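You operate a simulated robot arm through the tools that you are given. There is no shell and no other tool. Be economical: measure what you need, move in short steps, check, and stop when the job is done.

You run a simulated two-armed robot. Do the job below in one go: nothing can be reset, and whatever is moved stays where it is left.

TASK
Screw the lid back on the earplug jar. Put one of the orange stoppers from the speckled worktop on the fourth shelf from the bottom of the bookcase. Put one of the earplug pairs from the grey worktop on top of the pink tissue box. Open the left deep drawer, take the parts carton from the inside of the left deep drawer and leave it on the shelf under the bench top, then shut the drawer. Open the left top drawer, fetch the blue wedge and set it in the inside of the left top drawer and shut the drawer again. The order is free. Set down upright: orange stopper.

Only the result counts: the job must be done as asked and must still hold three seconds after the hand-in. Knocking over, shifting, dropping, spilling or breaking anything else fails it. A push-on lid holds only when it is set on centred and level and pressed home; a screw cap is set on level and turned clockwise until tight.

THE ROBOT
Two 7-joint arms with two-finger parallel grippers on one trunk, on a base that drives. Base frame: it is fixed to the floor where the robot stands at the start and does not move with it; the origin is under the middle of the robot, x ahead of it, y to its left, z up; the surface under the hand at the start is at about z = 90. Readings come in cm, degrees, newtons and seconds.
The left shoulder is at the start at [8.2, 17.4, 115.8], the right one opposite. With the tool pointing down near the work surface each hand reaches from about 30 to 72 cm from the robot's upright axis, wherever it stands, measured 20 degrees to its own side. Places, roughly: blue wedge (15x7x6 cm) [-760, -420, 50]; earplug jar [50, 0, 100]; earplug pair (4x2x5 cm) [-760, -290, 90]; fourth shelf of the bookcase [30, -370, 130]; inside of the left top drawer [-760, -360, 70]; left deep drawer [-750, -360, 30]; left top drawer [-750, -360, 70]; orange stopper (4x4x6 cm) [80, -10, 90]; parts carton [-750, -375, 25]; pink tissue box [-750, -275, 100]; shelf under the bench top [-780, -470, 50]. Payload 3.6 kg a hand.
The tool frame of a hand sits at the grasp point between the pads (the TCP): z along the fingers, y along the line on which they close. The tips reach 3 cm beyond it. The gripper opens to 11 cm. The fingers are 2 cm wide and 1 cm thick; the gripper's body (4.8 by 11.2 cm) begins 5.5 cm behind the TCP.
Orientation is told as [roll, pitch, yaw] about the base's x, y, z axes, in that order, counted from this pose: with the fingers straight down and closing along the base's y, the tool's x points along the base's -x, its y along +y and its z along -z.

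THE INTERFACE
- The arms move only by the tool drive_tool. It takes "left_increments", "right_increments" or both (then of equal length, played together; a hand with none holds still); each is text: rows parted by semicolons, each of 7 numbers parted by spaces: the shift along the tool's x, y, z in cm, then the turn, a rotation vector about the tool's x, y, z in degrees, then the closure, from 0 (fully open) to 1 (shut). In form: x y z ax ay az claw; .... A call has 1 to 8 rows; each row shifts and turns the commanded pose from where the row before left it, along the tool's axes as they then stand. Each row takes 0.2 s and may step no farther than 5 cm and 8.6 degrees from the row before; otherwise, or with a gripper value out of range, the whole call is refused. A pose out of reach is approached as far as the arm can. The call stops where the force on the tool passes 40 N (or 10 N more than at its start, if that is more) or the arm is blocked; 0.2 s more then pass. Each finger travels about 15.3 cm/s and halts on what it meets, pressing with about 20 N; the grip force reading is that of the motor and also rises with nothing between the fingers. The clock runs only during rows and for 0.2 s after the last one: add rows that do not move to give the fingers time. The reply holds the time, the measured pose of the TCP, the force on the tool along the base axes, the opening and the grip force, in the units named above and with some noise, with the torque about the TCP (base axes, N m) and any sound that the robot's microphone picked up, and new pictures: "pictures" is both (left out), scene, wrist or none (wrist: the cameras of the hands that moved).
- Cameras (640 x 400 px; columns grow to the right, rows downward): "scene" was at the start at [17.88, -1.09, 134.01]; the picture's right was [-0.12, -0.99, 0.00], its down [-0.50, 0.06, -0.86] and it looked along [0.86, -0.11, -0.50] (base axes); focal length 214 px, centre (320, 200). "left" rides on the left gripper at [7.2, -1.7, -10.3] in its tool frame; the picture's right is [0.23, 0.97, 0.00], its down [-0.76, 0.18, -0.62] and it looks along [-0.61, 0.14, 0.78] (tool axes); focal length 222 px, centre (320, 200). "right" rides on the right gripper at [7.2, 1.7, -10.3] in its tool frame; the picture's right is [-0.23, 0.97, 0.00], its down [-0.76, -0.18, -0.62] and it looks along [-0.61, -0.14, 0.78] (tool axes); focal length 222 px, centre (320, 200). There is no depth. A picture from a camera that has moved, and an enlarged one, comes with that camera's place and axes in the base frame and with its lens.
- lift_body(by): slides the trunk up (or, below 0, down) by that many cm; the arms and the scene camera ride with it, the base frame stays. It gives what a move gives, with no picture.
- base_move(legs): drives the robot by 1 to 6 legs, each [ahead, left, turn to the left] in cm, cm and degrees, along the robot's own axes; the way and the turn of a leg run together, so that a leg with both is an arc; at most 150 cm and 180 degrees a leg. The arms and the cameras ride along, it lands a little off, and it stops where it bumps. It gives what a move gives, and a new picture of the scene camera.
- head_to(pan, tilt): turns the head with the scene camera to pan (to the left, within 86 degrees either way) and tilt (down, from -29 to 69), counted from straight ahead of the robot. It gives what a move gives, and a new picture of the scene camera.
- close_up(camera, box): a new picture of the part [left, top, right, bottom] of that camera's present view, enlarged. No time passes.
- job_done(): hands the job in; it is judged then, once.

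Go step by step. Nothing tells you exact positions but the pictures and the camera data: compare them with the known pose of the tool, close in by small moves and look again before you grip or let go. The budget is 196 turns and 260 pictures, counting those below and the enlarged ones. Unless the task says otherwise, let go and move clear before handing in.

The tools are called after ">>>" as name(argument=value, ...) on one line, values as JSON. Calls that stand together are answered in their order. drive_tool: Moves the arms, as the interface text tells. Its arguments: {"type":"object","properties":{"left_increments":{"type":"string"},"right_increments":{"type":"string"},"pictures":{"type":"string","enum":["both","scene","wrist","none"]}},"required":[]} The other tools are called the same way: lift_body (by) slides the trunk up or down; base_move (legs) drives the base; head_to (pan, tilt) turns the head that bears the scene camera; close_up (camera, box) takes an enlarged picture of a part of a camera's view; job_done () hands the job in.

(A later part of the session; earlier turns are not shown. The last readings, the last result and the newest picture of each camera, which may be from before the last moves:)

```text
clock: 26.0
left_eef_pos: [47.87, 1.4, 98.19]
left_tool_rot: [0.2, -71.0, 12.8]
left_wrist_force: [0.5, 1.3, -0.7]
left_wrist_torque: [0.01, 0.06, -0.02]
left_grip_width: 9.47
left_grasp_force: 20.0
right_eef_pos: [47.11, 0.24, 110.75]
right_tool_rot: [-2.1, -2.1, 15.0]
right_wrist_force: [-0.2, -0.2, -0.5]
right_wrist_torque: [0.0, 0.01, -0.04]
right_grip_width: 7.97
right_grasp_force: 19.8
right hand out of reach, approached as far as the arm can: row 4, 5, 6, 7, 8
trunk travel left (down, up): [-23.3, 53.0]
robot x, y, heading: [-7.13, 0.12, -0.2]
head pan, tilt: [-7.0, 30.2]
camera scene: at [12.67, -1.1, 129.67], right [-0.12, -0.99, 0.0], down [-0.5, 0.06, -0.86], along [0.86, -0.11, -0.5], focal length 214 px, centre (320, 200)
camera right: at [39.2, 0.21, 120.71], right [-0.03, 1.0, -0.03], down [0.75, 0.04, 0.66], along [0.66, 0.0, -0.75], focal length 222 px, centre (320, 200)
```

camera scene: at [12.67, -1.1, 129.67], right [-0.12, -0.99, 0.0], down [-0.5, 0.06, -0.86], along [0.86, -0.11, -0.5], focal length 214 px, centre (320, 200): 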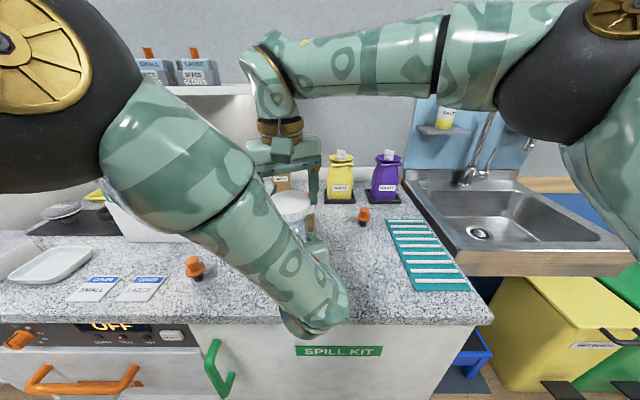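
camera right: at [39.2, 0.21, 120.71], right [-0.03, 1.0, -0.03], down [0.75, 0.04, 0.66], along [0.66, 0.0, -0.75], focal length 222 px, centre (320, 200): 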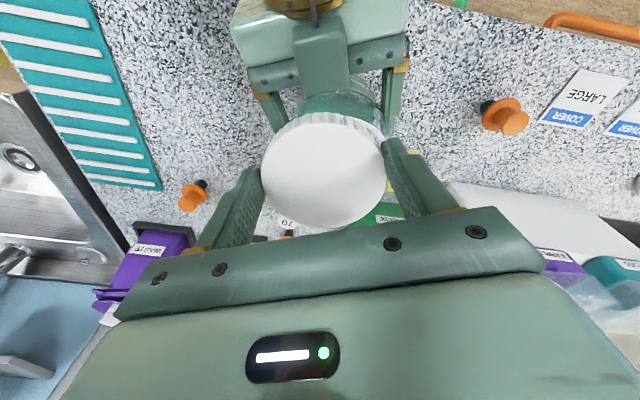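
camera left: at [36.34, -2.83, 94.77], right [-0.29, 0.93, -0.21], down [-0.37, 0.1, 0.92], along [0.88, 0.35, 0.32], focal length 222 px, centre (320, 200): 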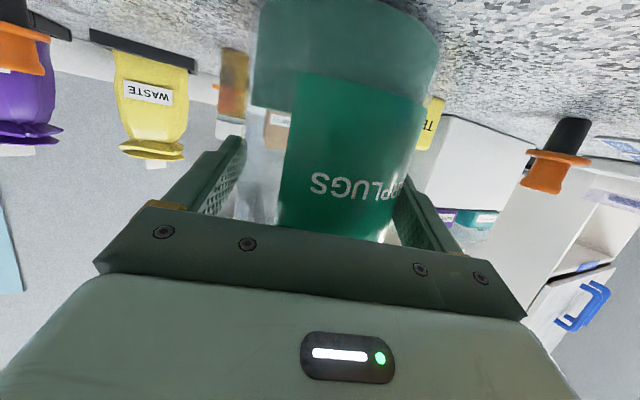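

Counter-clockwise is limited, so I return to level yaw ≈5° and centre again.

>>> drive_tool(right_increments="0 0 0 -1.05 1.05 5 0.4;0 0 0 -1.05 1.05 5 0.4;-1.9 1.3 0 0 0 0 0.4;0 0 0 0 0 0 0.4", pictures="wrist")

```text
clock: 27.0
left_eef_pos: [47.77, 1.39, 98.06]
left_tool_rot: [0.1, -71.0, 12.7]
left_wrist_force: [-0.8, -0.6, -0.8]
left_wrist_torque: [0.07, 0.05, 0.0]
left_grip_width: 9.47
left_grasp_force: 20.0
right_eef_pos: [48.92, 1.49, 110.57]
right_tool_rot: [0.2, -0.1, 4.8]
right_wrist_force: [0.4, -0.1, -0.6]
right_wrist_torque: [-0.01, -0.01, 0.04]
right_grip_width: 8.0
right_grasp_force: 20.6
trunk travel left (down, up): [-23.3, 53.0]
robot x, y, heading: [-7.62, 0.01, -0.2]
head pan, tilt: [-7.0, 30.2]
camera right: at [41.49, 2.51, 120.94], right [0.14, 0.99, 0.0], down [0.77, -0.11, 0.62], along [0.62, -0.09, -0.78], focal length 222 px, centre (320, 200)
```

right: 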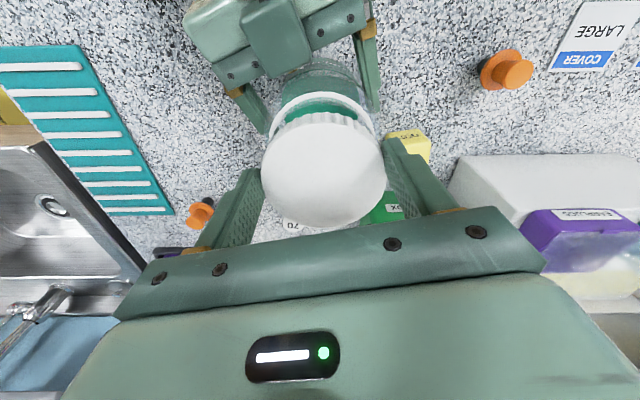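

>>> close_up(camera="right", box=[240, 60, 400, 170])

>>> close_up(camera="scene", box=[230, 140, 350, 250])

```text
3.64 times, centred on (320, 115) of right
camera zoom: at [41.49, 2.51, 120.94], right [0.14, 0.99, 0.0], down [0.77, -0.11, 0.62], along [0.62, -0.09, -0.78], focal length 808 px, centre (320, 509)
```

zoom: 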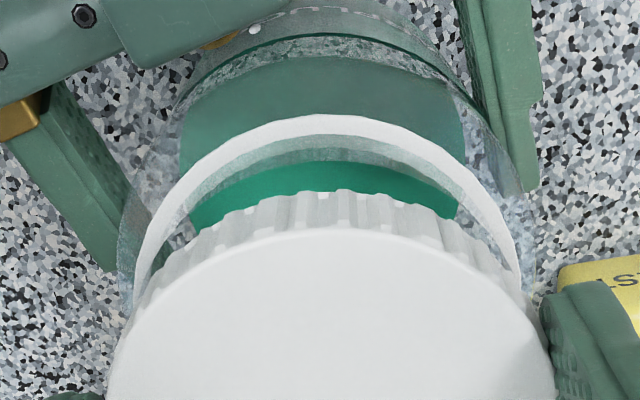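

```text
3.64 times, centred on (290, 195) of scene
camera zoom: at [12.67, -1.14, 129.68], right [-0.12, -0.99, 0.0], down [-0.5, 0.06, -0.86], along [0.86, -0.11, -0.5], focal length 780 px, centre (429, 218)
```

zoom: 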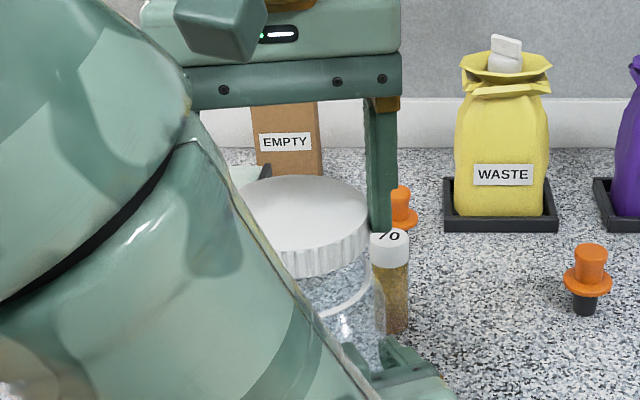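

Aligned within 2 mm. I correct y slightly and lower gently until contact.

>>> drive_tool(right_increments="0 0.2 0.7 0 0 0 0.4;0 0 0.5 0 0 0 0.4;0 0 0.3 0 0 0 0.4;0 0 0.3 0 0 0 0.4;0 0 0.2 0 0 0 0.4;0 0 0 0 0 0 0.4", pictures="wrist")

```text
clock: 28.4
left_eef_pos: [47.7, 1.36, 98.16]
left_tool_rot: [0.2, -71.1, 12.8]
left_wrist_force: [-2.4, 11.1, -9.7]
left_wrist_torque: [-0.1, 0.24, 0.1]
left_grip_width: 9.49
left_grasp_force: 19.4
right_eef_pos: [48.83, 2.01, 108.86]
right_tool_rot: [0.1, -0.1, 4.9]
right_wrist_force: [1.6, -7.4, 21.3]
right_wrist_torque: [-0.6, 0.09, 0.01]
right_grip_width: 8.03
right_grasp_force: 19.9
trunk travel left (down, up): [-23.3, 53.0]
robot x, y, heading: [-6.94, 0.26, -0.0]
head pan, tilt: [-7.0, 30.2]
camera right: at [41.37, 2.89, 119.12], right [0.14, 0.99, 0.0], down [0.77, -0.11, 0.62], along [0.62, -0.09, -0.78], focal length 222 px, centre (320, 200)
```

right: 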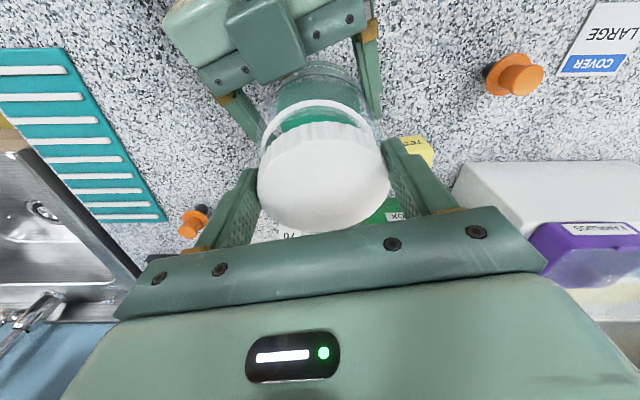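

>>> close_up(camera="right", box=[240, 70, 400, 180])

>>> close_up(camera="scene", box=[240, 170, 340, 250])

```text
3.64 times, centred on (320, 125) of right
camera zoom: at [41.37, 2.89, 119.12], right [0.14, 0.99, 0.0], down [0.77, -0.11, 0.62], along [0.62, -0.09, -0.78], focal length 808 px, centre (320, 473)
```

zoom: 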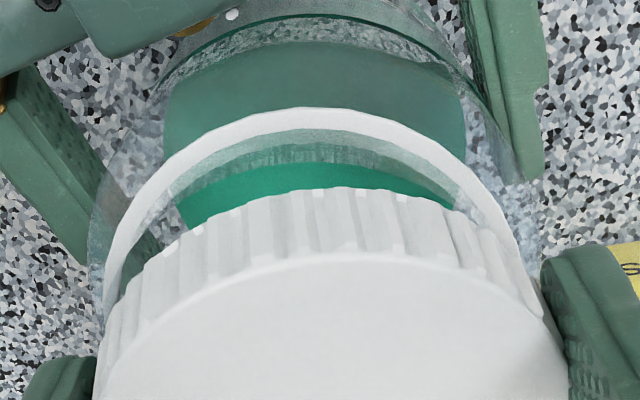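

```text
5.00 times, centred on (290, 210) of scene
camera zoom: at [12.57, -1.06, 129.69], right [-0.12, -0.99, 0.0], down [-0.5, 0.06, -0.86], along [0.86, -0.11, -0.5], focal length 1072 px, centre (470, 150)
```

zoom: 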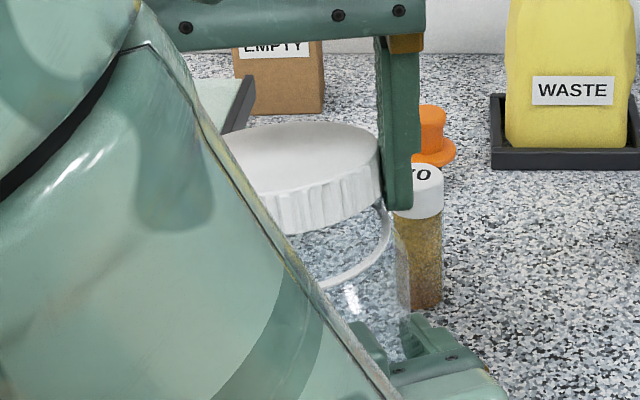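

The lid was gripped about 1 cm off its centre and tilted on contact. I'll lift it, set it flat on the worktop at its old spot and regrip it centred.

>>> drive_tool(right_increments="0 0 -3 0 0 0 0.4;0 0 -1.5 0 0 1.6 0.4;0 -4.5 0 0 0 1.6 0.4;0 -4.5 0 0 0 1.6 0.4;0 -4.5 0 0 0 0 0.4;0 -4.5 0 0 0 0 0.4;0 0 4 0 0 0 0.4;0 0 4 0 0 0 0.4", pictures="none")

>>> drive_tool(right_increments="0 0 4 0 0 0 0.4;0 0 4 0 0 0 0.4;0 0 1.5 0 0 0 0.4;0 0 0 0 0 0 0.4")

```text
clock: 30.2
left_eef_pos: [47.86, 1.25, 98.12]
left_tool_rot: [0.0, -71.1, 12.9]
left_wrist_force: [0.7, 0.4, -0.2]
left_wrist_torque: [0.01, 0.03, 0.03]
left_grip_width: 9.49
left_grasp_force: 20.0
right_eef_pos: [49.29, -13.93, 105.24]
right_tool_rot: [0.3, -0.2, 0.2]
right_wrist_force: [0.9, 1.2, 0.4]
right_wrist_torque: [0.01, 0.0, -0.02]
right_grip_width: 8.01
right_grasp_force: 19.9
right hand out of reach, approached as far as the arm can: row 6
trunk travel left (down, up): [-23.3, 53.0]
robot x, y, heading: [-7.54, -0.07, 0.2]
head pan, tilt: [-7.0, 30.2]
```

```text
clock: 31.2
left_eef_pos: [47.81, 1.5, 98.24]
left_tool_rot: [0.2, -71.0, 12.8]
left_wrist_force: [-1.0, -0.3, 0.5]
left_wrist_torque: [0.03, 0.01, 0.0]
left_grip_width: 9.48
left_grasp_force: 19.8
right_eef_pos: [49.33, -13.92, 95.59]
right_tool_rot: [0.2, -0.1, 0.1]
right_wrist_force: [-0.4, 0.6, -0.6]
right_wrist_torque: [0.0, 0.01, 0.01]
right_grip_width: 8.01
right_grasp_force: 20.5
trunk travel left (down, up): [-23.3, 53.0]
robot x, y, heading: [-7.26, -0.19, 0.1]
head pan, tilt: [-7.0, 30.2]
camera scene: at [12.68, -1.09, 129.68], right [-0.12, -0.99, 0.0], down [-0.5, 0.06, -0.86], along [0.86, -0.11, -0.5], focal length 214 px, centre (320, 200)
camera right: at [41.96, -12.38, 105.84], right [0.22, 0.97, 0.0], down [0.76, -0.18, 0.62], along [0.61, -0.14, -0.78], focal length 222 px, centre (320, 200)
```

scene: 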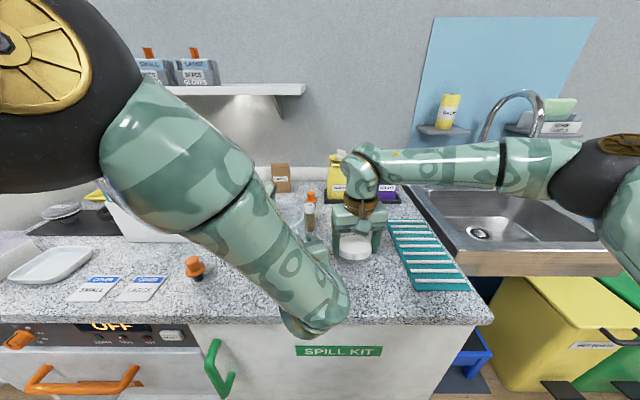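
right: 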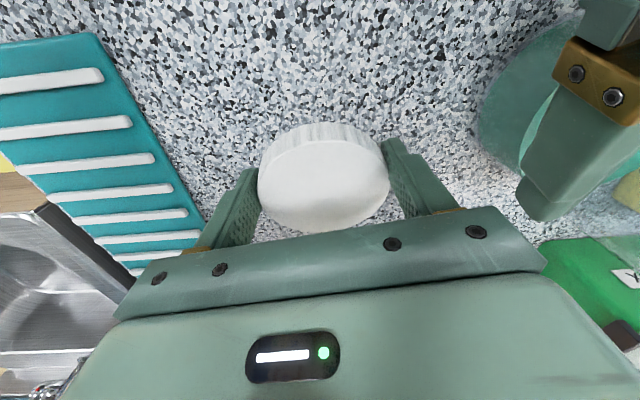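

Lower to the worktop and release.

>>> drive_tool(right_increments="0 0 0.8 0 0 0 0.4;0 0 0.6 0 0 0 0.4;0 0 0.4 0 0 0 0.4;0 0 0 0 0 0 0.2;0 0 0 0 0 0 0.0;0 0 0 0 0 0 0;0 0 0 0 0 0 0", pictures="wrist")

```text
clock: 32.8
left_eef_pos: [47.89, 1.44, 98.08]
left_tool_rot: [0.2, -71.0, 12.9]
left_wrist_force: [0.1, 0.5, -0.6]
left_wrist_torque: [-0.04, 0.02, -0.01]
left_grip_width: 9.49
left_grasp_force: 19.6
right_eef_pos: [49.29, -13.82, 93.87]
right_tool_rot: [0.2, 0.0, 0.1]
right_wrist_force: [-0.1, -0.1, -0.3]
right_wrist_torque: [0.0, 0.0, 0.0]
right_grip_width: 10.99
right_grasp_force: 0.0
trunk travel left (down, up): [-23.3, 53.0]
robot x, y, heading: [-7.36, -0.31, 0.1]
head pan, tilt: [-7.0, 30.2]
camera right: at [41.95, -12.29, 104.14], right [0.22, 0.97, 0.0], down [0.76, -0.18, 0.62], along [0.61, -0.14, -0.78], focal length 222 px, centre (320, 200)
```

right: 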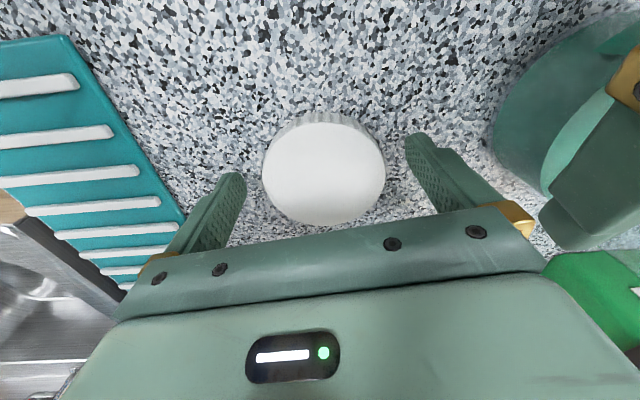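

Lid is flat; its centre is ~1 cm ahead of the TCP. I move forward 1.05 cm, lower a touch and regrip.

>>> drive_tool(right_increments="-0.55 0.05 0.2 0 0 0 0;-0.5 0 0.15 0 0 0 0;0 0 0 0 0 0 0;0 0 0 0 0 0 0.4;0 0 0 0 0 0 0.4;0 0 0 0 0 0 0.4", pictures="wrist")

```text
clock: 34.2
left_eef_pos: [47.84, 1.41, 98.18]
left_tool_rot: [0.1, -70.9, 12.8]
left_wrist_force: [-0.1, -0.7, 0.3]
left_wrist_torque: [-0.01, 0.03, 0.01]
left_grip_width: 9.52
left_grasp_force: 19.7
right_eef_pos: [50.22, -13.88, 93.47]
right_tool_rot: [0.1, 0.0, 0.0]
right_wrist_force: [0.5, -0.5, 0.8]
right_wrist_torque: [-0.01, 0.02, 0.01]
right_grip_width: 8.01
right_grasp_force: 19.9
trunk travel left (down, up): [-23.3, 53.0]
robot x, y, heading: [-7.13, 0.41, -0.1]
head pan, tilt: [-7.0, 30.2]
camera right: at [42.98, -12.25, 103.85], right [0.22, 0.97, 0.0], down [0.76, -0.18, 0.62], along [0.61, -0.14, -0.78], focal length 222 px, centre (320, 200)
```

right: 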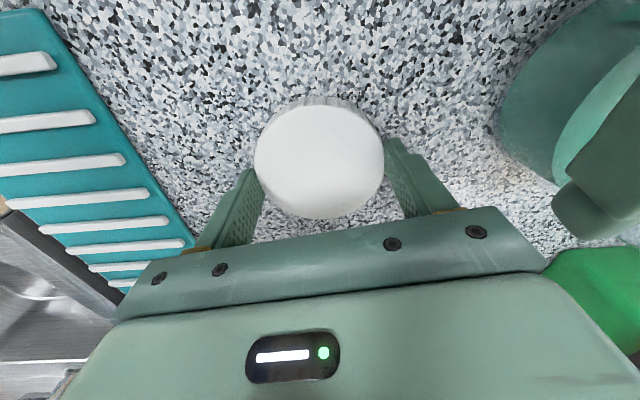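

Centred grip now. Lift and return above the jar.

>>> drive_tool(right_increments="0 0 -4.5 0 0 0 0.4;0 0 -4.5 0 0 0 0.4;0 0 -4.5 0 0 0 0.4;0 0 -3.6 0 0 0 0.4;0.4 4 0 0 0 0 0.4;0.4 4 0 0 0 0 0.4;0.4 4 0 0 0 0 0.4;0.07 3.58 0 0 0 0 0.4", pictures="none")

>>> drive_tool(right_increments="0 0 0.4 0 0 0 0.4;0 0 0 0 0 0 0.4")

>>> close_up(camera="right", box=[240, 60, 400, 170])

>>> close_up(camera="scene", box=[240, 170, 340, 250])

```text
clock: 36.0
left_eef_pos: [47.76, 1.51, 98.18]
left_tool_rot: [0.0, -70.9, 12.9]
left_wrist_force: [0.7, 0.2, 0.1]
left_wrist_torque: [0.0, 0.04, -0.03]
left_grip_width: 9.49
left_grasp_force: 20.2
right_eef_pos: [48.77, 1.93, 110.72]
right_tool_rot: [0.1, 0.1, 0.2]
right_wrist_force: [0.8, -0.1, -0.5]
right_wrist_torque: [-0.01, 0.01, -0.01]
right_grip_width: 7.99
right_grasp_force: 19.8
trunk travel left (down, up): [-23.3, 53.0]
robot x, y, heading: [-7.38, 0.03, -0.1]
head pan, tilt: [-7.0, 30.2]
```

```text
clock: 36.6
left_eef_pos: [47.9, 1.37, 98.15]
left_tool_rot: [0.3, -71.0, 12.6]
left_wrist_force: [1.2, 0.5, -3.3]
left_wrist_torque: [0.24, 0.37, 0.03]
left_grip_width: 9.48
left_grasp_force: 20.3
right_eef_pos: [48.84, 1.86, 110.39]
right_tool_rot: [0.3, -0.1, 0.2]
right_wrist_force: [-1.2, 0.8, 7.5]
right_wrist_torque: [-0.13, -0.17, -0.03]
right_grip_width: 7.99
right_grasp_force: 20.5
trunk travel left (down, up): [-23.3, 53.0]
robot x, y, heading: [-6.99, 0.34, -0.1]
head pan, tilt: [-7.0, 30.2]
camera scene: at [12.66, -1.08, 129.68], right [-0.12, -0.99, 0.0], down [-0.5, 0.06, -0.86], along [0.86, -0.11, -0.5], focal length 214 px, centre (320, 200)
camera right: at [41.56, 3.39, 120.66], right [0.23, 0.97, 0.0], down [0.76, -0.18, 0.62], along [0.61, -0.14, -0.78], focal length 222 px, centre (320, 200)
```

scene: 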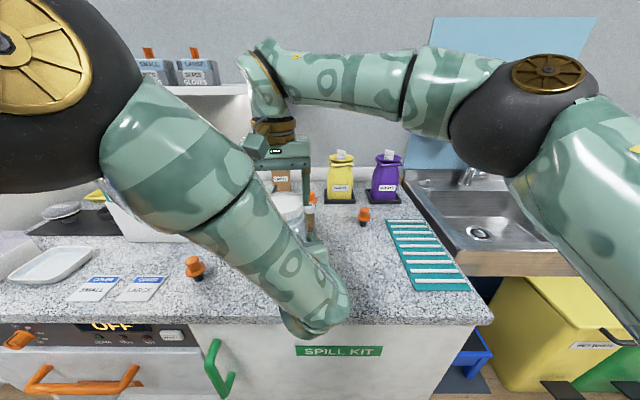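
right: 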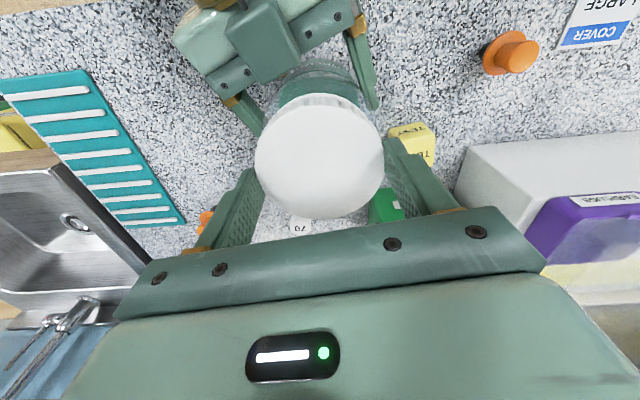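

```text
3.64 times, centred on (320, 115) of right
camera zoom: at [41.56, 3.39, 120.66], right [0.23, 0.97, 0.0], down [0.76, -0.18, 0.62], along [0.61, -0.14, -0.78], focal length 808 px, centre (320, 509)
```

zoom: 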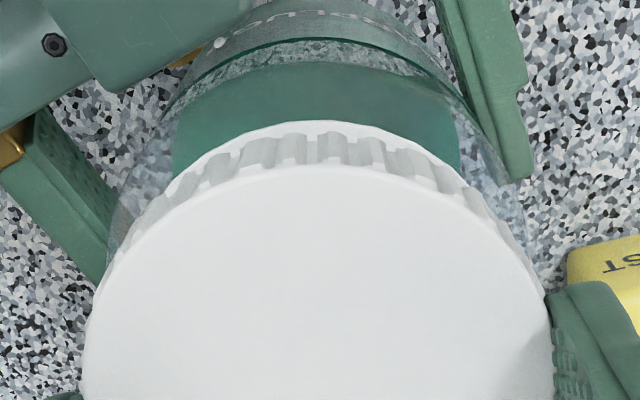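

```text
5.00 times, centred on (290, 210) of scene
camera zoom: at [12.66, -1.08, 129.68], right [-0.12, -0.99, 0.0], down [-0.5, 0.06, -0.86], along [0.86, -0.11, -0.5], focal length 1072 px, centre (470, 150)
```

zoom: 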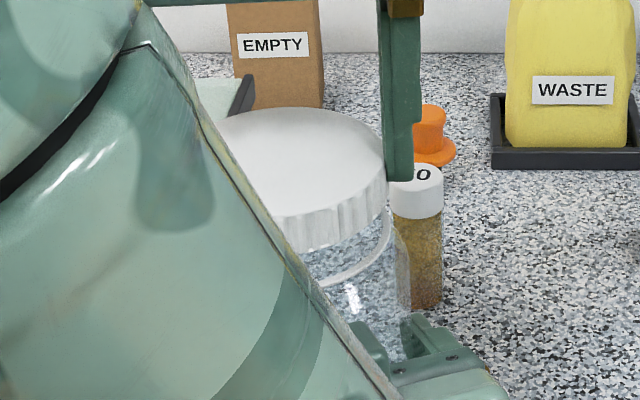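

Contact came 1.6 cm above the white ring, i.e. at the transparent threaded neck's top (~106.9). I fine-centre, press lightly and start turning clockwise.

>>> drive_tool(right_increments="0 0 -0.4 0 0 0 0.4;-0.2 -0.15 0 0 0 0 0.4;0 0 0.3 0 0 0 0.4;0 0 0.2 0 0 0 0.4;0 0 0.1 0 0 0 0.4;0 0 0 0 0 0 0.4", pictures="none")

```text
clock: 38.0
left_eef_pos: [47.87, 1.51, 98.24]
left_tool_rot: [0.1, -71.1, 12.8]
left_wrist_force: [-0.1, 0.1, 0.2]
left_wrist_torque: [0.02, 0.04, -0.03]
left_grip_width: 9.49
left_grasp_force: 20.2
right_eef_pos: [49.13, 1.58, 110.11]
right_tool_rot: [0.0, 0.0, 0.1]
right_wrist_force: [0.0, -0.7, 0.0]
right_wrist_torque: [0.01, 0.0, -0.01]
right_grip_width: 8.01
right_grasp_force: 19.6
trunk travel left (down, up): [-23.3, 53.0]
robot x, y, heading: [-7.3, 0.47, -0.0]
head pan, tilt: [-7.0, 30.2]
```

>>> drive_tool(right_increments="0 0 0.2 0 0 0 0.4;0 0 0.2 0 0 0 0.4;0 0 0.2 0 0 0 0.4;0 0 0 0 0 0 0.4", pictures="none")

```text
clock: 39.0
left_eef_pos: [47.85, 1.4, 98.09]
left_tool_rot: [0.0, -71.0, 12.8]
left_wrist_force: [-0.5, 0.6, -0.3]
left_wrist_torque: [-0.01, 0.08, 0.01]
left_grip_width: 9.51
left_grasp_force: 19.9
right_eef_pos: [49.06, 1.73, 109.5]
right_tool_rot: [0.2, -0.1, 0.0]
right_wrist_force: [0.5, 0.0, -0.2]
right_wrist_torque: [-0.01, -0.02, 0.0]
right_grip_width: 7.99
right_grasp_force: 20.0
trunk travel left (down, up): [-23.3, 53.0]
robot x, y, heading: [-7.43, -0.28, 0.1]
head pan, tilt: [-7.0, 30.2]
```

Sliding down over the neck freely; continue until contact.

>>> drive_tool(right_increments="0 0 0.2 0 0 0 0.4;0 0 0.2 0 0 0 0.4;0 0 0.2 0 0 0 0.4;0 0 0.2 0 0 0 0.4;0 0 0 0 0 0 0.4", pictures="wrist")

>>> close_up(camera="scene", box=[240, 170, 340, 250])

```text
clock: 40.2
left_eef_pos: [47.73, 1.44, 98.15]
left_tool_rot: [0.2, -70.9, 12.6]
left_wrist_force: [5.1, -6.6, -14.5]
left_wrist_torque: [0.24, 0.19, -0.05]
left_grip_width: 9.49
left_grasp_force: 19.8
right_eef_pos: [49.12, 1.68, 108.9]
right_tool_rot: [0.2, -0.2, 0.1]
right_wrist_force: [-3.0, 7.2, 24.6]
right_wrist_torque: [0.3, 0.01, 0.02]
right_grip_width: 8.03
right_grasp_force: 20.1
trunk travel left (down, up): [-23.3, 53.0]
robot x, y, heading: [-7.22, 0.25, -0.0]
head pan, tilt: [-7.0, 30.2]
camera right: at [41.84, 3.22, 119.12], right [0.23, 0.97, 0.0], down [0.76, -0.18, 0.62], along [0.61, -0.14, -0.78], focal length 222 px, centre (320, 200)
```

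right: 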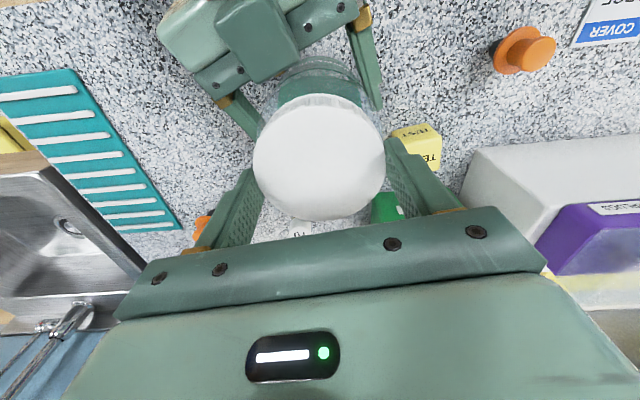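

```text
5.00 times, centred on (290, 210) of scene
camera zoom: at [12.63, -1.07, 129.69], right [-0.12, -0.99, 0.0], down [-0.5, 0.06, -0.86], along [0.86, -0.11, -0.5], focal length 1072 px, centre (470, 150)
```

zoom: 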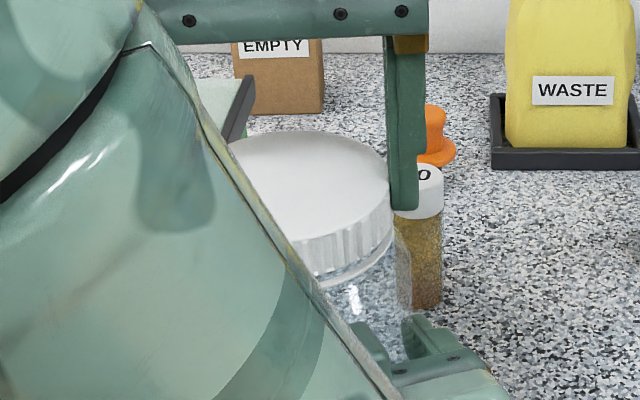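

The lid sits level on the ring. Now turn clockwise.

>>> drive_tool(right_increments="0 0 0 0 0 8 0.4;0 0 0 0 0 8 0.4;0 0 0 0 0 8 0.4;0 0 0 0 0 8 0.4;0 0 0 0 0 8 0.4;0 0 0 0 0 8 0.4;0 0 0 0 0 8 0.4;0 0 0 0 0 8 0.4", pictures="wrist")

```text
clock: 42.0
left_eef_pos: [47.83, 1.3, 98.16]
left_tool_rot: [0.2, -71.0, 12.7]
left_wrist_force: [-11.6, -12.3, -6.5]
left_wrist_torque: [0.48, -0.03, -0.17]
left_grip_width: 9.48
left_grasp_force: 20.0
right_eef_pos: [49.17, 1.64, 108.63]
right_tool_rot: [0.2, 0.1, -64.0]
right_wrist_force: [10.0, 12.2, 10.0]
right_wrist_torque: [0.59, -0.8, -0.01]
right_grip_width: 7.99
right_grasp_force: 19.7
trunk travel left (down, up): [-23.3, 53.0]
robot x, y, heading: [-7.3, -0.02, -0.0]
head pan, tilt: [-7.0, 30.2]
camera right: at [47.43, 8.74, 119.03], right [0.97, 0.22, 0.0], down [0.17, -0.76, 0.62], along [0.14, -0.61, -0.78], focal length 222 px, centre (320, 200)
```

right: 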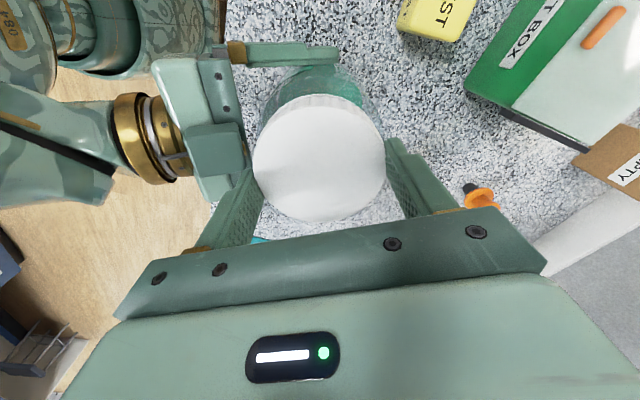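

It is threading down. Continue turning with slight downward feed.

>>> drive_tool(right_increments="0 0 0.04 0 0 8 0.4;0 0 0.04 0 0 8 0.4;0 0 0.04 0 0 8 0.4;0 0 0.04 0 0 8 0.4;0 0 0.04 0 0 8 0.4;0 0 0.04 0 0 8 0.4;0 0 0.04 0 0 8 0.4;0 0 0.04 0 0 8 0.4", pictures="wrist")

```text
clock: 43.8
left_eef_pos: [47.79, 1.45, 98.14]
left_tool_rot: [0.0, -71.0, 12.8]
left_wrist_force: [8.8, -4.4, -12.7]
left_wrist_torque: [-0.02, 0.58, 0.0]
left_grip_width: 9.49
left_grasp_force: 19.7
right_eef_pos: [49.05, 1.81, 108.54]
right_tool_rot: [-0.1, 0.3, -128.1]
right_wrist_force: [-5.7, 4.0, 24.1]
right_wrist_torque: [0.19, 0.18, 0.06]
right_grip_width: 8.01
right_grasp_force: 19.7
trunk travel left (down, up): [-23.3, 53.0]
robot x, y, heading: [-7.37, -0.04, -0.3]
head pan, tilt: [-7.0, 30.2]
camera right: at [54.85, 6.24, 118.8], right [0.63, -0.78, 0.0], down [-0.61, -0.49, 0.62], along [-0.48, -0.39, -0.78], focal length 222 px, centre (320, 200)
```

right: 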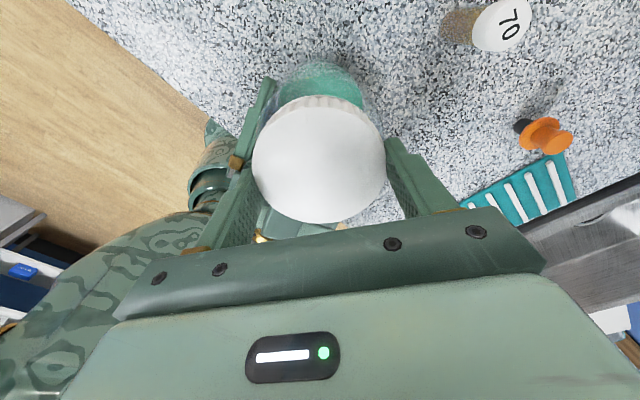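

>>> drive_tool(right_increments="0 0 0 0 0 8 0.4;0 0 0.03 0 0 8 0.4;0 0 0 0 0 8 0.4;0 0 0.03 0 0 8 0.4;0 0 0 0 0 8 0.4;0 0 0.03 0 0 8 0.4;0 0 0 0 0 8 0.4;0 0 0 0 0 8 0.4", pictures="none")

```text
clock: 45.6
left_eef_pos: [47.75, 1.53, 98.21]
left_tool_rot: [0.0, -71.1, 12.8]
left_wrist_force: [8.9, -9.0, -4.5]
left_wrist_torque: [0.58, 0.5, -0.14]
left_grip_width: 9.48
left_grasp_force: 20.1
right_eef_pos: [49.14, 1.63, 108.29]
right_tool_rot: [-0.1, 0.0, 168.0]
right_wrist_force: [-7.0, 11.8, 17.3]
right_wrist_torque: [0.41, 0.12, 0.02]
right_grip_width: 7.97
right_grasp_force: 19.9
trunk travel left (down, up): [-23.3, 53.0]
robot x, y, heading: [-7.46, -0.32, -0.3]
head pan, tilt: [-7.0, 30.2]
```

>>> drive_tool(right_increments="0 0 0.03 0 0 8 0.4;0 0 0.03 0 0 8 0.4;0 0 0.03 0 0 8 0.4;0 0 0.03 0 0 8 0.4;0 0 0.03 0 0 8 0.4;0 0 0.03 0 0 8 0.4;0 0 0.03 0 0 8 0.4;0 0 0.03 0 0 8 0.4")

```text
clock: 47.4
left_eef_pos: [47.76, 1.28, 98.2]
left_tool_rot: [0.0, -71.1, 12.8]
left_wrist_force: [-1.0, -14.2, -0.3]
left_wrist_torque: [0.39, -0.31, -0.14]
left_grip_width: 9.45
left_grasp_force: 19.3
right_eef_pos: [49.07, 1.5, 108.22]
right_tool_rot: [-0.1, -0.1, 104.0]
right_wrist_force: [5.6, 14.1, 21.8]
right_wrist_torque: [0.33, -0.28, 0.13]
right_grip_width: 7.98
right_grasp_force: 19.6
trunk travel left (down, up): [-23.3, 53.0]
robot x, y, heading: [-7.4, 0.05, 0.0]
head pan, tilt: [-7.0, 30.2]
camera scene: at [12.55, -1.09, 129.71], right [-0.12, -0.99, 0.0], down [-0.5, 0.06, -0.86], along [0.86, -0.11, -0.5], focal length 214 px, centre (320, 200)
camera right: at [49.1, -5.96, 118.44], right [-1.0, -0.01, 0.0], down [-0.01, 0.78, 0.63], along [-0.01, 0.63, -0.78], focal length 222 px, centre (320, 200)
```

scene: 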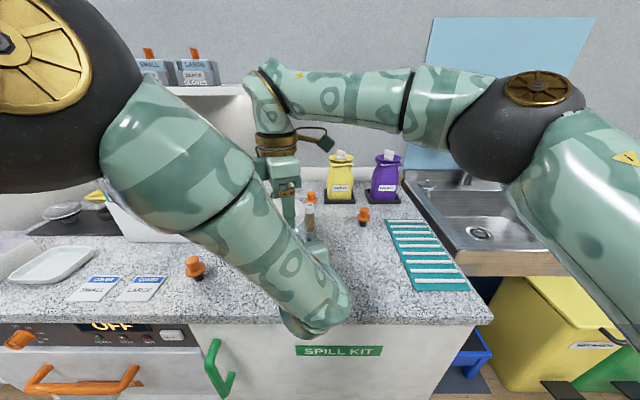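
right: 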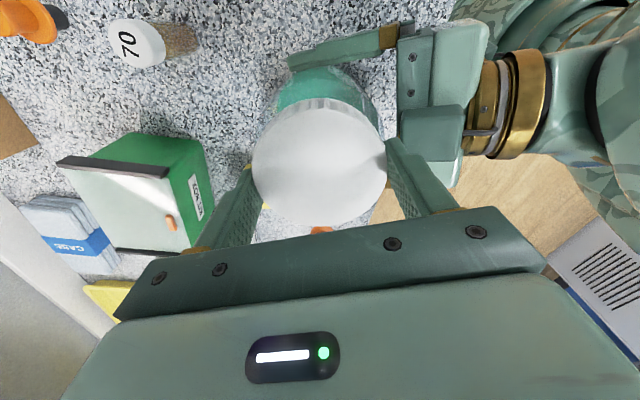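

>>> drive_tool(right_increments="-0.15 -0.04 0 0 0 8 0.4;0 0 0.03 0 0 8 0.4;0 0 0.03 0 0 8 0.4;0 0 0.03 0 0 8 0.4;0 0 0.03 0 0 8 0.4;0 0 0.03 0 0 8 0.4;0 0 0.03 0 0 8 0.4;0 0 0.03 0 0 8 0.4", pictures="none")

```text
clock: 49.2
left_eef_pos: [47.92, 1.4, 98.19]
left_tool_rot: [0.1, -71.1, 12.8]
left_wrist_force: [-0.2, -0.5, 1.3]
left_wrist_torque: [-0.19, 0.07, -1.07]
left_grip_width: 9.24
left_grasp_force: 20.2
right_eef_pos: [49.21, 1.73, 107.78]
right_tool_rot: [0.1, -0.1, 40.2]
right_wrist_force: [0.2, -0.7, 1.7]
right_wrist_torque: [-0.03, -0.01, 1.08]
right_grip_width: 8.12
right_grasp_force: 20.3
trunk travel left (down, up): [-23.3, 53.0]
robot x, y, heading: [-7.17, -0.16, -0.1]
head pan, tilt: [-7.0, 30.2]
```

Torque rose to 1.1 N·m and the side forces vanished: it looks seated. One more small turn to confirm.

>>> drive_tool(right_increments="0 0 0 0 0 8 0.4;0 0 0 0 0 8 0.4;0 0 0 0 0 0 0.4")

```text
clock: 50.0
left_eef_pos: [47.76, 1.47, 98.19]
left_tool_rot: [0.2, -71.1, 12.9]
left_wrist_force: [-4.4, 3.4, 0.3]
left_wrist_torque: [-0.08, -0.12, -0.63]
left_grip_width: 9.27
left_grasp_force: 19.6
right_eef_pos: [49.09, 1.79, 107.86]
right_tool_rot: [0.1, -0.1, 24.0]
right_wrist_force: [2.8, -1.8, -0.4]
right_wrist_torque: [-0.05, -0.01, 0.63]
right_grip_width: 8.0
right_grasp_force: 20.0
trunk travel left (down, up): [-23.3, 53.0]
robot x, y, heading: [-7.08, -0.08, -0.1]
head pan, tilt: [-7.0, 30.2]
camera scene: at [12.64, -1.05, 129.68], right [-0.12, -0.99, 0.0], down [-0.5, 0.06, -0.86], along [0.86, -0.11, -0.5], focal length 214 px, centre (320, 200)
camera right: at [41.82, 0.31, 118.17], right [-0.19, 0.98, 0.0], down [0.77, 0.15, 0.62], along [0.61, 0.12, -0.78], focal length 222 px, centre (320, 200)
```

scene: 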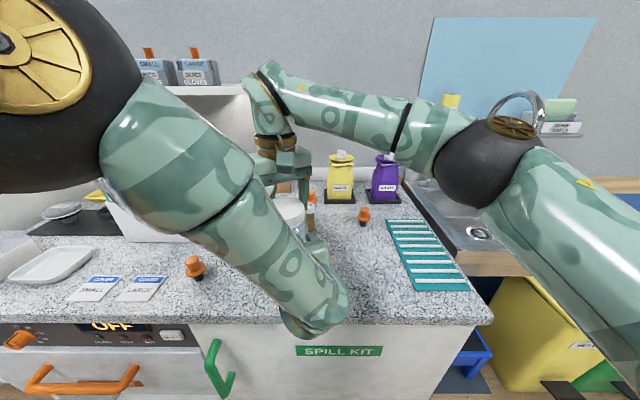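
right: 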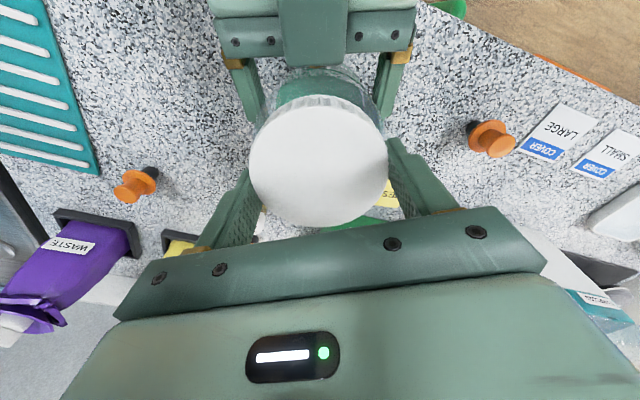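

Lid is tight. Release the right hand and lift, then release the left and back it off.

>>> drive_tool(right_increments="0 0 0 0 0 0 0;0 0 0 0 0 0 0;0 0 -2 0 0 0 0;0 0 -3 0 0 0 0;0 0 -3 0 0 0 0;0 0 0 0 0 0 0;0 0 0 0 0 0 0;0 0 0 0 0 0 0", left_increments="0 0 0 0 0 0 0.4;0 0 0 0 0 0 0.4;0 0 0 0 0 0 0.4;0 0 0 0 0 0 0;0 0 0 0 0 0 0;0.76 0 -2.2 0 0 0 0;0.76 0 -2.2 0 0 0 0;0.76 0 -2.2 0 0 0 0", pictures="wrist")

```text
clock: 51.8
left_eef_pos: [40.84, -0.31, 97.96]
left_tool_rot: [0.2, -71.0, 12.8]
left_wrist_force: [-0.1, 0.8, 0.0]
left_wrist_torque: [0.05, 0.04, 0.0]
left_grip_width: 11.0
left_grasp_force: 0.1
right_eef_pos: [48.96, 1.82, 115.95]
right_tool_rot: [0.1, -0.1, 24.1]
right_wrist_force: [-0.1, -0.8, -0.5]
right_wrist_torque: [0.03, 0.0, 0.02]
right_grip_width: 11.0
right_grasp_force: 0.1
trunk travel left (down, up): [-23.3, 53.0]
robot x, y, heading: [-7.3, 0.23, 0.2]
head pan, tilt: [-7.0, 30.2]
camera right: at [41.73, 0.23, 126.26], right [-0.19, 0.98, 0.0], down [0.77, 0.15, 0.62], along [0.61, 0.12, -0.78], focal length 222 px, centre (320, 200)
camera left: at [29.44, -4.53, 94.74], right [-0.29, 0.93, -0.21], down [-0.37, 0.1, 0.92], along [0.88, 0.35, 0.32], focal length 222 px, centre (320, 200)
```

right: 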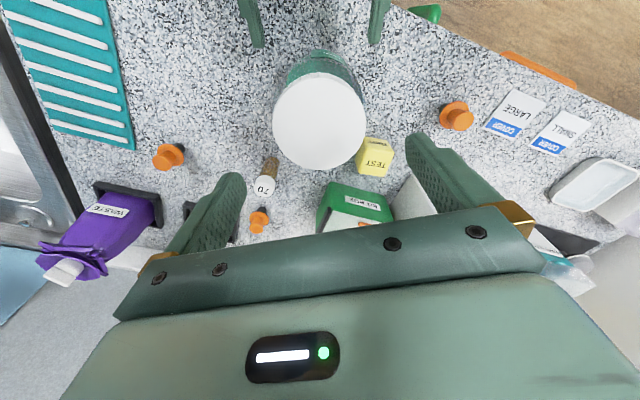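
left: 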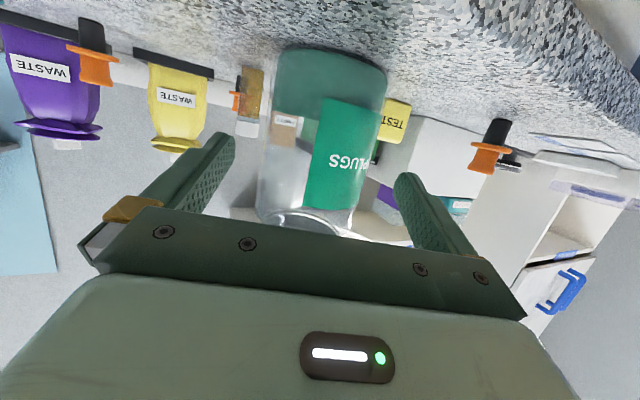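

The lid is on. Next the left hand goes for the orange stopper at about [49, 22]: raise, shift left and reduce the tilt to ~55°.

>>> drive_tool(left_increments="-1.45 3.64 -0.39 0 0 0 0;-1.45 3.64 -0.39 0 0 0 0;-1.45 3.64 -0.39 0 0 0 0;-1.45 3.64 -0.39 0 0 0 0;0 0 0 0 8 0 0;0 0 0 0 8 0 0;0 0 0 0 0 0 0", right_increments="0 -3 0 0 0 -8 0;0 -3 0 0 0 -8 0;0 -3 0 0 0 -8 0;0 -3 0 0 0 -8 0;0 -3 0 0 0 -8 0;0 0 0 0 0 -8 0;0 0 0 0 0 -8 0")

```text
clock: 53.4
left_eef_pos: [39.26, 13.26, 104.13]
left_tool_rot: [0.1, -55.0, 12.8]
left_wrist_force: [-0.5, -0.4, -0.3]
left_wrist_torque: [-0.02, 0.01, -0.02]
left_grip_width: 10.99
left_grasp_force: 0.1
left hand out of reach, approached as far as the arm can: row 4
right_eef_pos: [53.36, -4.41, 118.3]
right_tool_rot: [-0.2, -0.3, 80.2]
right_wrist_force: [-0.5, -0.6, -0.1]
right_wrist_torque: [0.0, 0.0, -0.01]
right_grip_width: 10.98
right_grasp_force: 0.1
right hand out of reach, approached as far as the arm can: row 4, 5, 7
trunk travel left (down, up): [-23.3, 53.0]
robot x, y, heading: [-6.9, 0.01, 0.1]
head pan, tilt: [-7.0, 30.2]
camera scene: at [12.61, -1.08, 129.69], right [-0.12, -0.99, 0.0], down [-0.5, 0.06, -0.86], along [0.86, -0.11, -0.5], focal length 214 px, centre (320, 200)
camera right: at [50.44, -11.45, 128.47], right [-0.92, 0.39, 0.0], down [0.3, 0.72, 0.63], along [0.24, 0.58, -0.78], focal length 222 px, centre (320, 200)
camera left: at [27.18, 8.95, 104.22], right [-0.34, 0.92, -0.19], down [-0.11, 0.16, 0.98], along [0.93, 0.36, 0.05], focal length 222 px, centre (320, 200)
```

scene: 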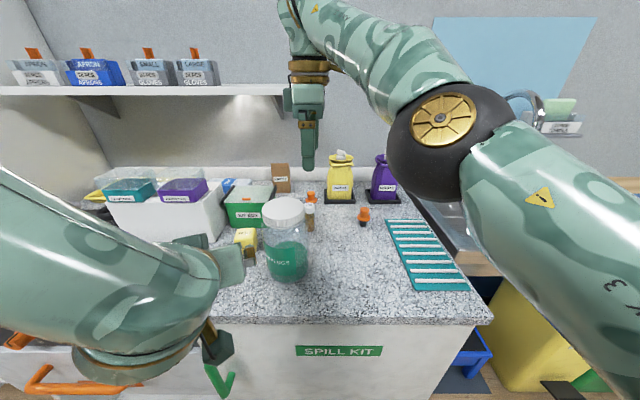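
right: 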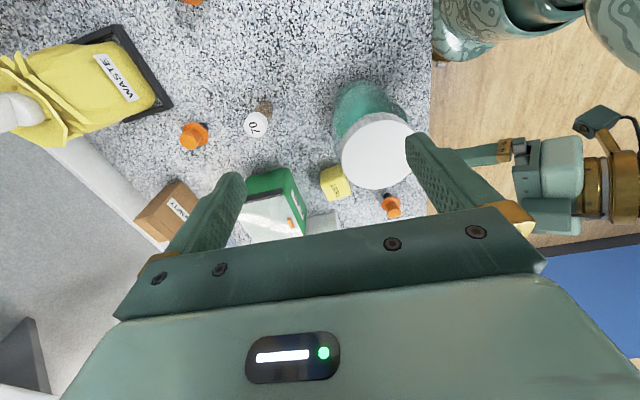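
left: 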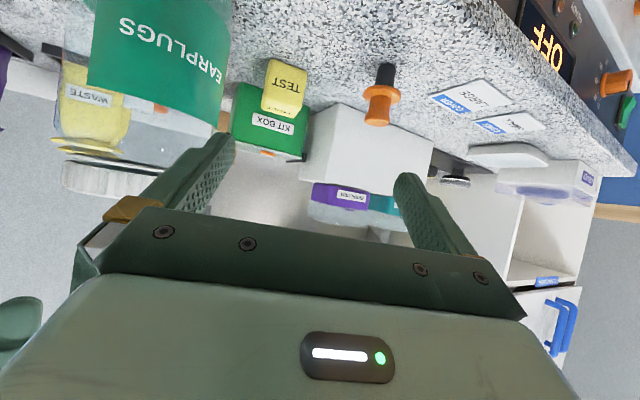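

>>> close_up(camera="left", box=[340, 50, 420, 140])

```text
4.44 times, centred on (380, 95) of left
camera zoom: at [27.18, 8.95, 104.22], right [-0.34, 0.92, -0.19], down [-0.11, 0.16, 0.98], along [0.93, 0.36, 0.05], focal length 987 px, centre (53, 667)
```

zoom: 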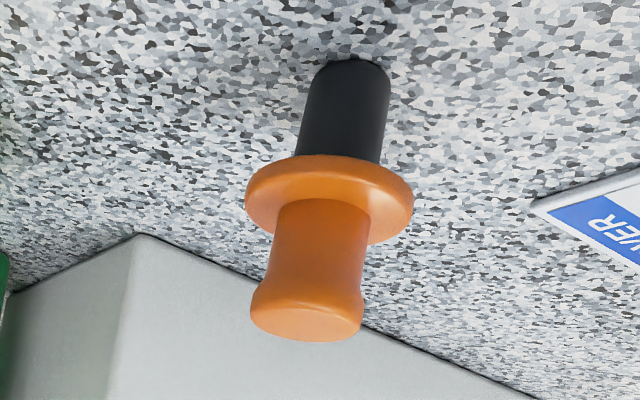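

Stopper ≈ [48.75, 22.15], knob z 93.3–96. I move to a pre-grasp 8 cm back along the tool axis.

>>> drive_tool(left_increments="0.24 3.28 2.1 0 0 0 0;0.24 3.28 2.1 0 0 0 0;0 0 4 0 0 0 0;0 0 0 0 0 0 0", pictures="wrist")

```text
clock: 54.4
left_eef_pos: [44.05, 21.12, 98.93]
left_tool_rot: [-0.1, -55.2, 13.0]
left_wrist_force: [0.1, 0.3, -0.2]
left_wrist_torque: [0.02, 0.01, -0.02]
left_grip_width: 11.01
left_grasp_force: 0.1
right_eef_pos: [53.22, -4.47, 118.25]
right_tool_rot: [-0.2, -0.3, 80.3]
right_wrist_force: [0.0, -0.5, -0.1]
right_wrist_torque: [-0.02, -0.02, 0.02]
right_grip_width: 11.02
right_grasp_force: 0.0
trunk travel left (down, up): [-23.3, 53.0]
robot x, y, heading: [-7.11, -0.15, -0.2]
head pan, tilt: [-7.0, 30.2]
camera left: at [32.13, 16.79, 99.04], right [-0.34, 0.92, -0.19], down [-0.11, 0.16, 0.98], along [0.93, 0.36, 0.05], focal length 222 px, centre (320, 200)
```

left: 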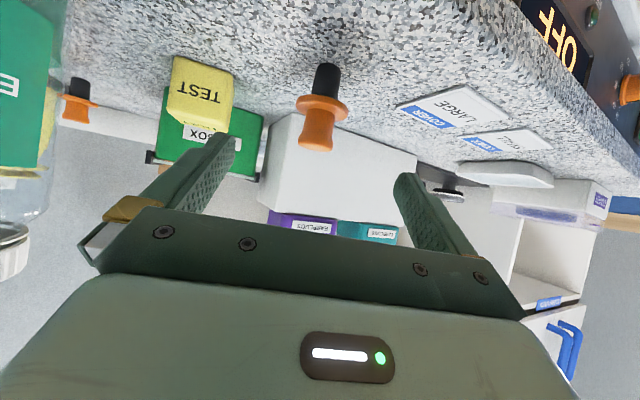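

Centred. Advance and grip the knob.

>>> drive_tool(left_increments="0 -0.05 2 0 0 0 0.2;0 -0.05 1.8 0 0 0 0.4;0 0 0 0 0 0 0.5;0 0 0 0 0 0 0.5", pictures="wrist")

>>> close_up(camera="left", box=[200, 20, 440, 200])

>>> close_up(camera="scene", box=[140, 200, 300, 320])

```text
clock: 55.4
left_eef_pos: [47.19, 21.76, 96.73]
left_tool_rot: [0.2, -54.9, 12.9]
left_wrist_force: [0.7, -0.3, 0.0]
left_wrist_torque: [0.01, 0.0, 0.02]
left_grip_width: 5.51
left_grasp_force: 0.1
right_eef_pos: [53.56, -4.5, 118.14]
right_tool_rot: [-0.1, -0.2, 80.2]
right_wrist_force: [0.3, 0.0, 0.1]
right_wrist_torque: [0.0, 0.01, 0.0]
right_grip_width: 10.99
right_grasp_force: 0.0
trunk travel left (down, up): [-23.3, 53.0]
robot x, y, heading: [-7.53, 0.19, 0.1]
head pan, tilt: [-7.0, 30.2]
camera left: at [35.28, 17.4, 96.86], right [-0.35, 0.92, -0.18], down [-0.11, 0.16, 0.98], along [0.93, 0.36, 0.05], focal length 222 px, centre (320, 200)
```

left: 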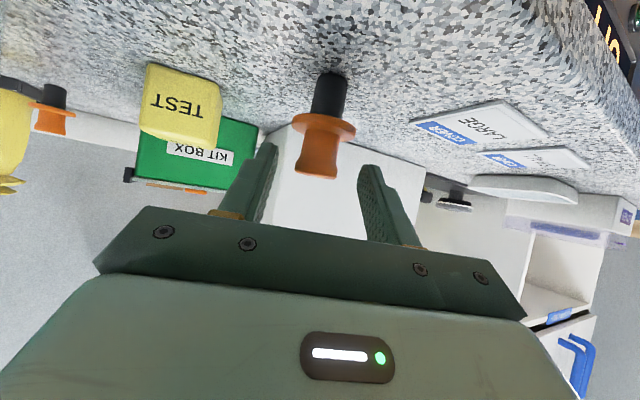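

```text
2.22 times, centred on (320, 110) of left
camera zoom: at [35.28, 17.4, 96.86], right [-0.35, 0.92, -0.18], down [-0.11, 0.16, 0.98], along [0.93, 0.36, 0.05], focal length 494 px, centre (320, 400)
```

zoom: 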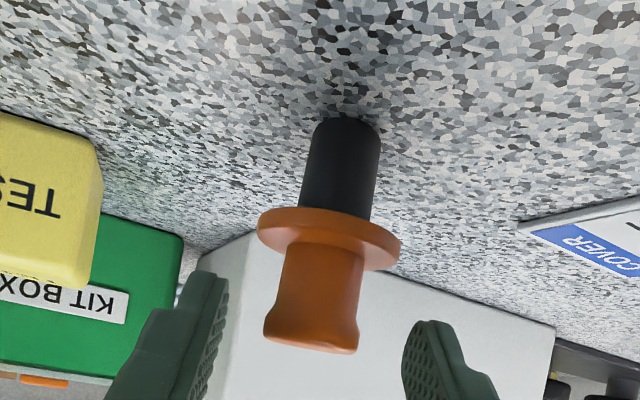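

```text
3.33 times, centred on (220, 260) of scene
camera zoom: at [12.67, -1.06, 129.68], right [-0.12, -0.99, 0.0], down [-0.5, 0.06, -0.86], along [0.86, -0.11, -0.5], focal length 715 px, centre (653, 0)
```

zoom: 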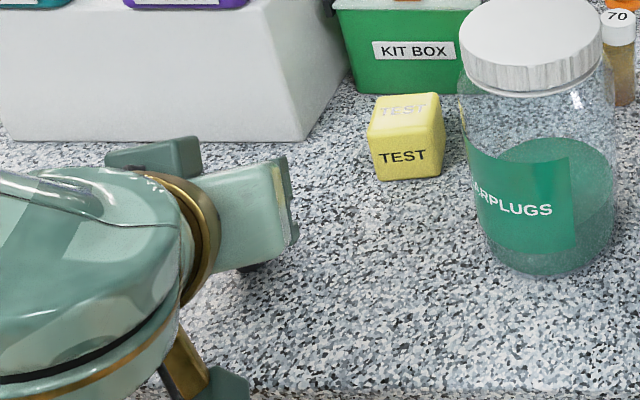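

The knob top is level with the finger axis; I lower 0.7 cm, shift slightly and close.

>>> drive_tool(left_increments="0.6 -0.3 0.45 0 0 0 0.5;0 0 0 0 0 0 0.6;0 0 0 0 0 0 0.8;0 0 0 0 0 0 0.9;0 0 0 0 0 0 0.9", pictures="wrist")

>>> close_up(camera="left", box=[200, 20, 440, 200])

```text
clock: 56.6
left_eef_pos: [47.38, 21.4, 96.36]
left_tool_rot: [0.1, -54.6, 12.9]
left_wrist_force: [-0.4, 0.2, 0.4]
left_wrist_torque: [-0.01, -0.01, -0.01]
left_grip_width: 2.15
left_grasp_force: 20.3
left hand out of reach, approached as far as the arm can: row 1
right_eef_pos: [53.45, -4.41, 118.07]
right_tool_rot: [-0.2, -0.3, 80.2]
right_wrist_force: [-0.5, -0.1, -0.1]
right_wrist_torque: [0.0, -0.04, -0.02]
right_grip_width: 11.04
right_grasp_force: 0.2
trunk travel left (down, up): [-23.3, 53.0]
robot x, y, heading: [-7.56, 0.15, -0.1]
head pan, tilt: [-7.0, 30.2]
camera left: at [35.41, 16.96, 96.38], right [-0.35, 0.92, -0.18], down [-0.11, 0.16, 0.98], along [0.93, 0.36, 0.04], focal length 222 px, centre (320, 200)
```

left: 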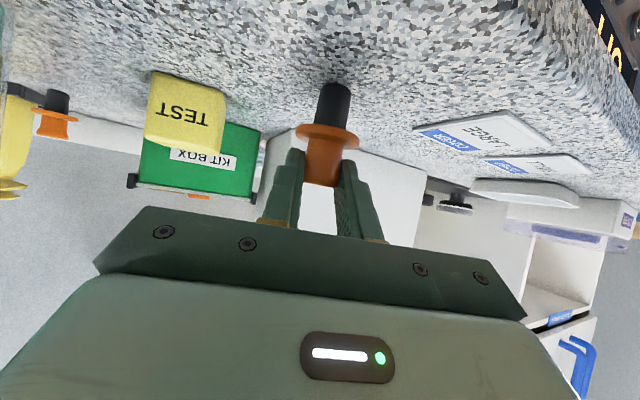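

```text
2.22 times, centred on (320, 110) of left
camera zoom: at [35.41, 16.96, 96.38], right [-0.35, 0.92, -0.18], down [-0.11, 0.16, 0.98], along [0.93, 0.36, 0.04], focal length 494 px, centre (320, 400)
```

zoom: 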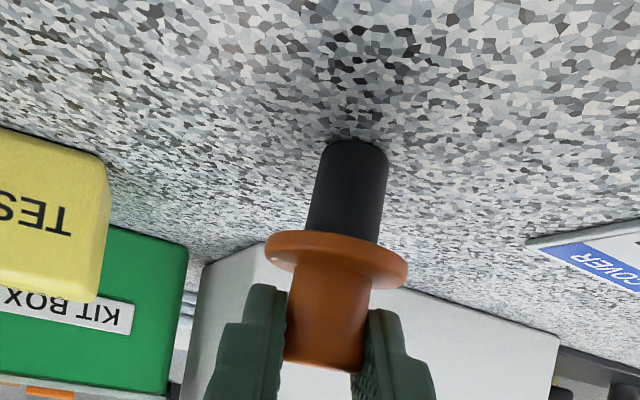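

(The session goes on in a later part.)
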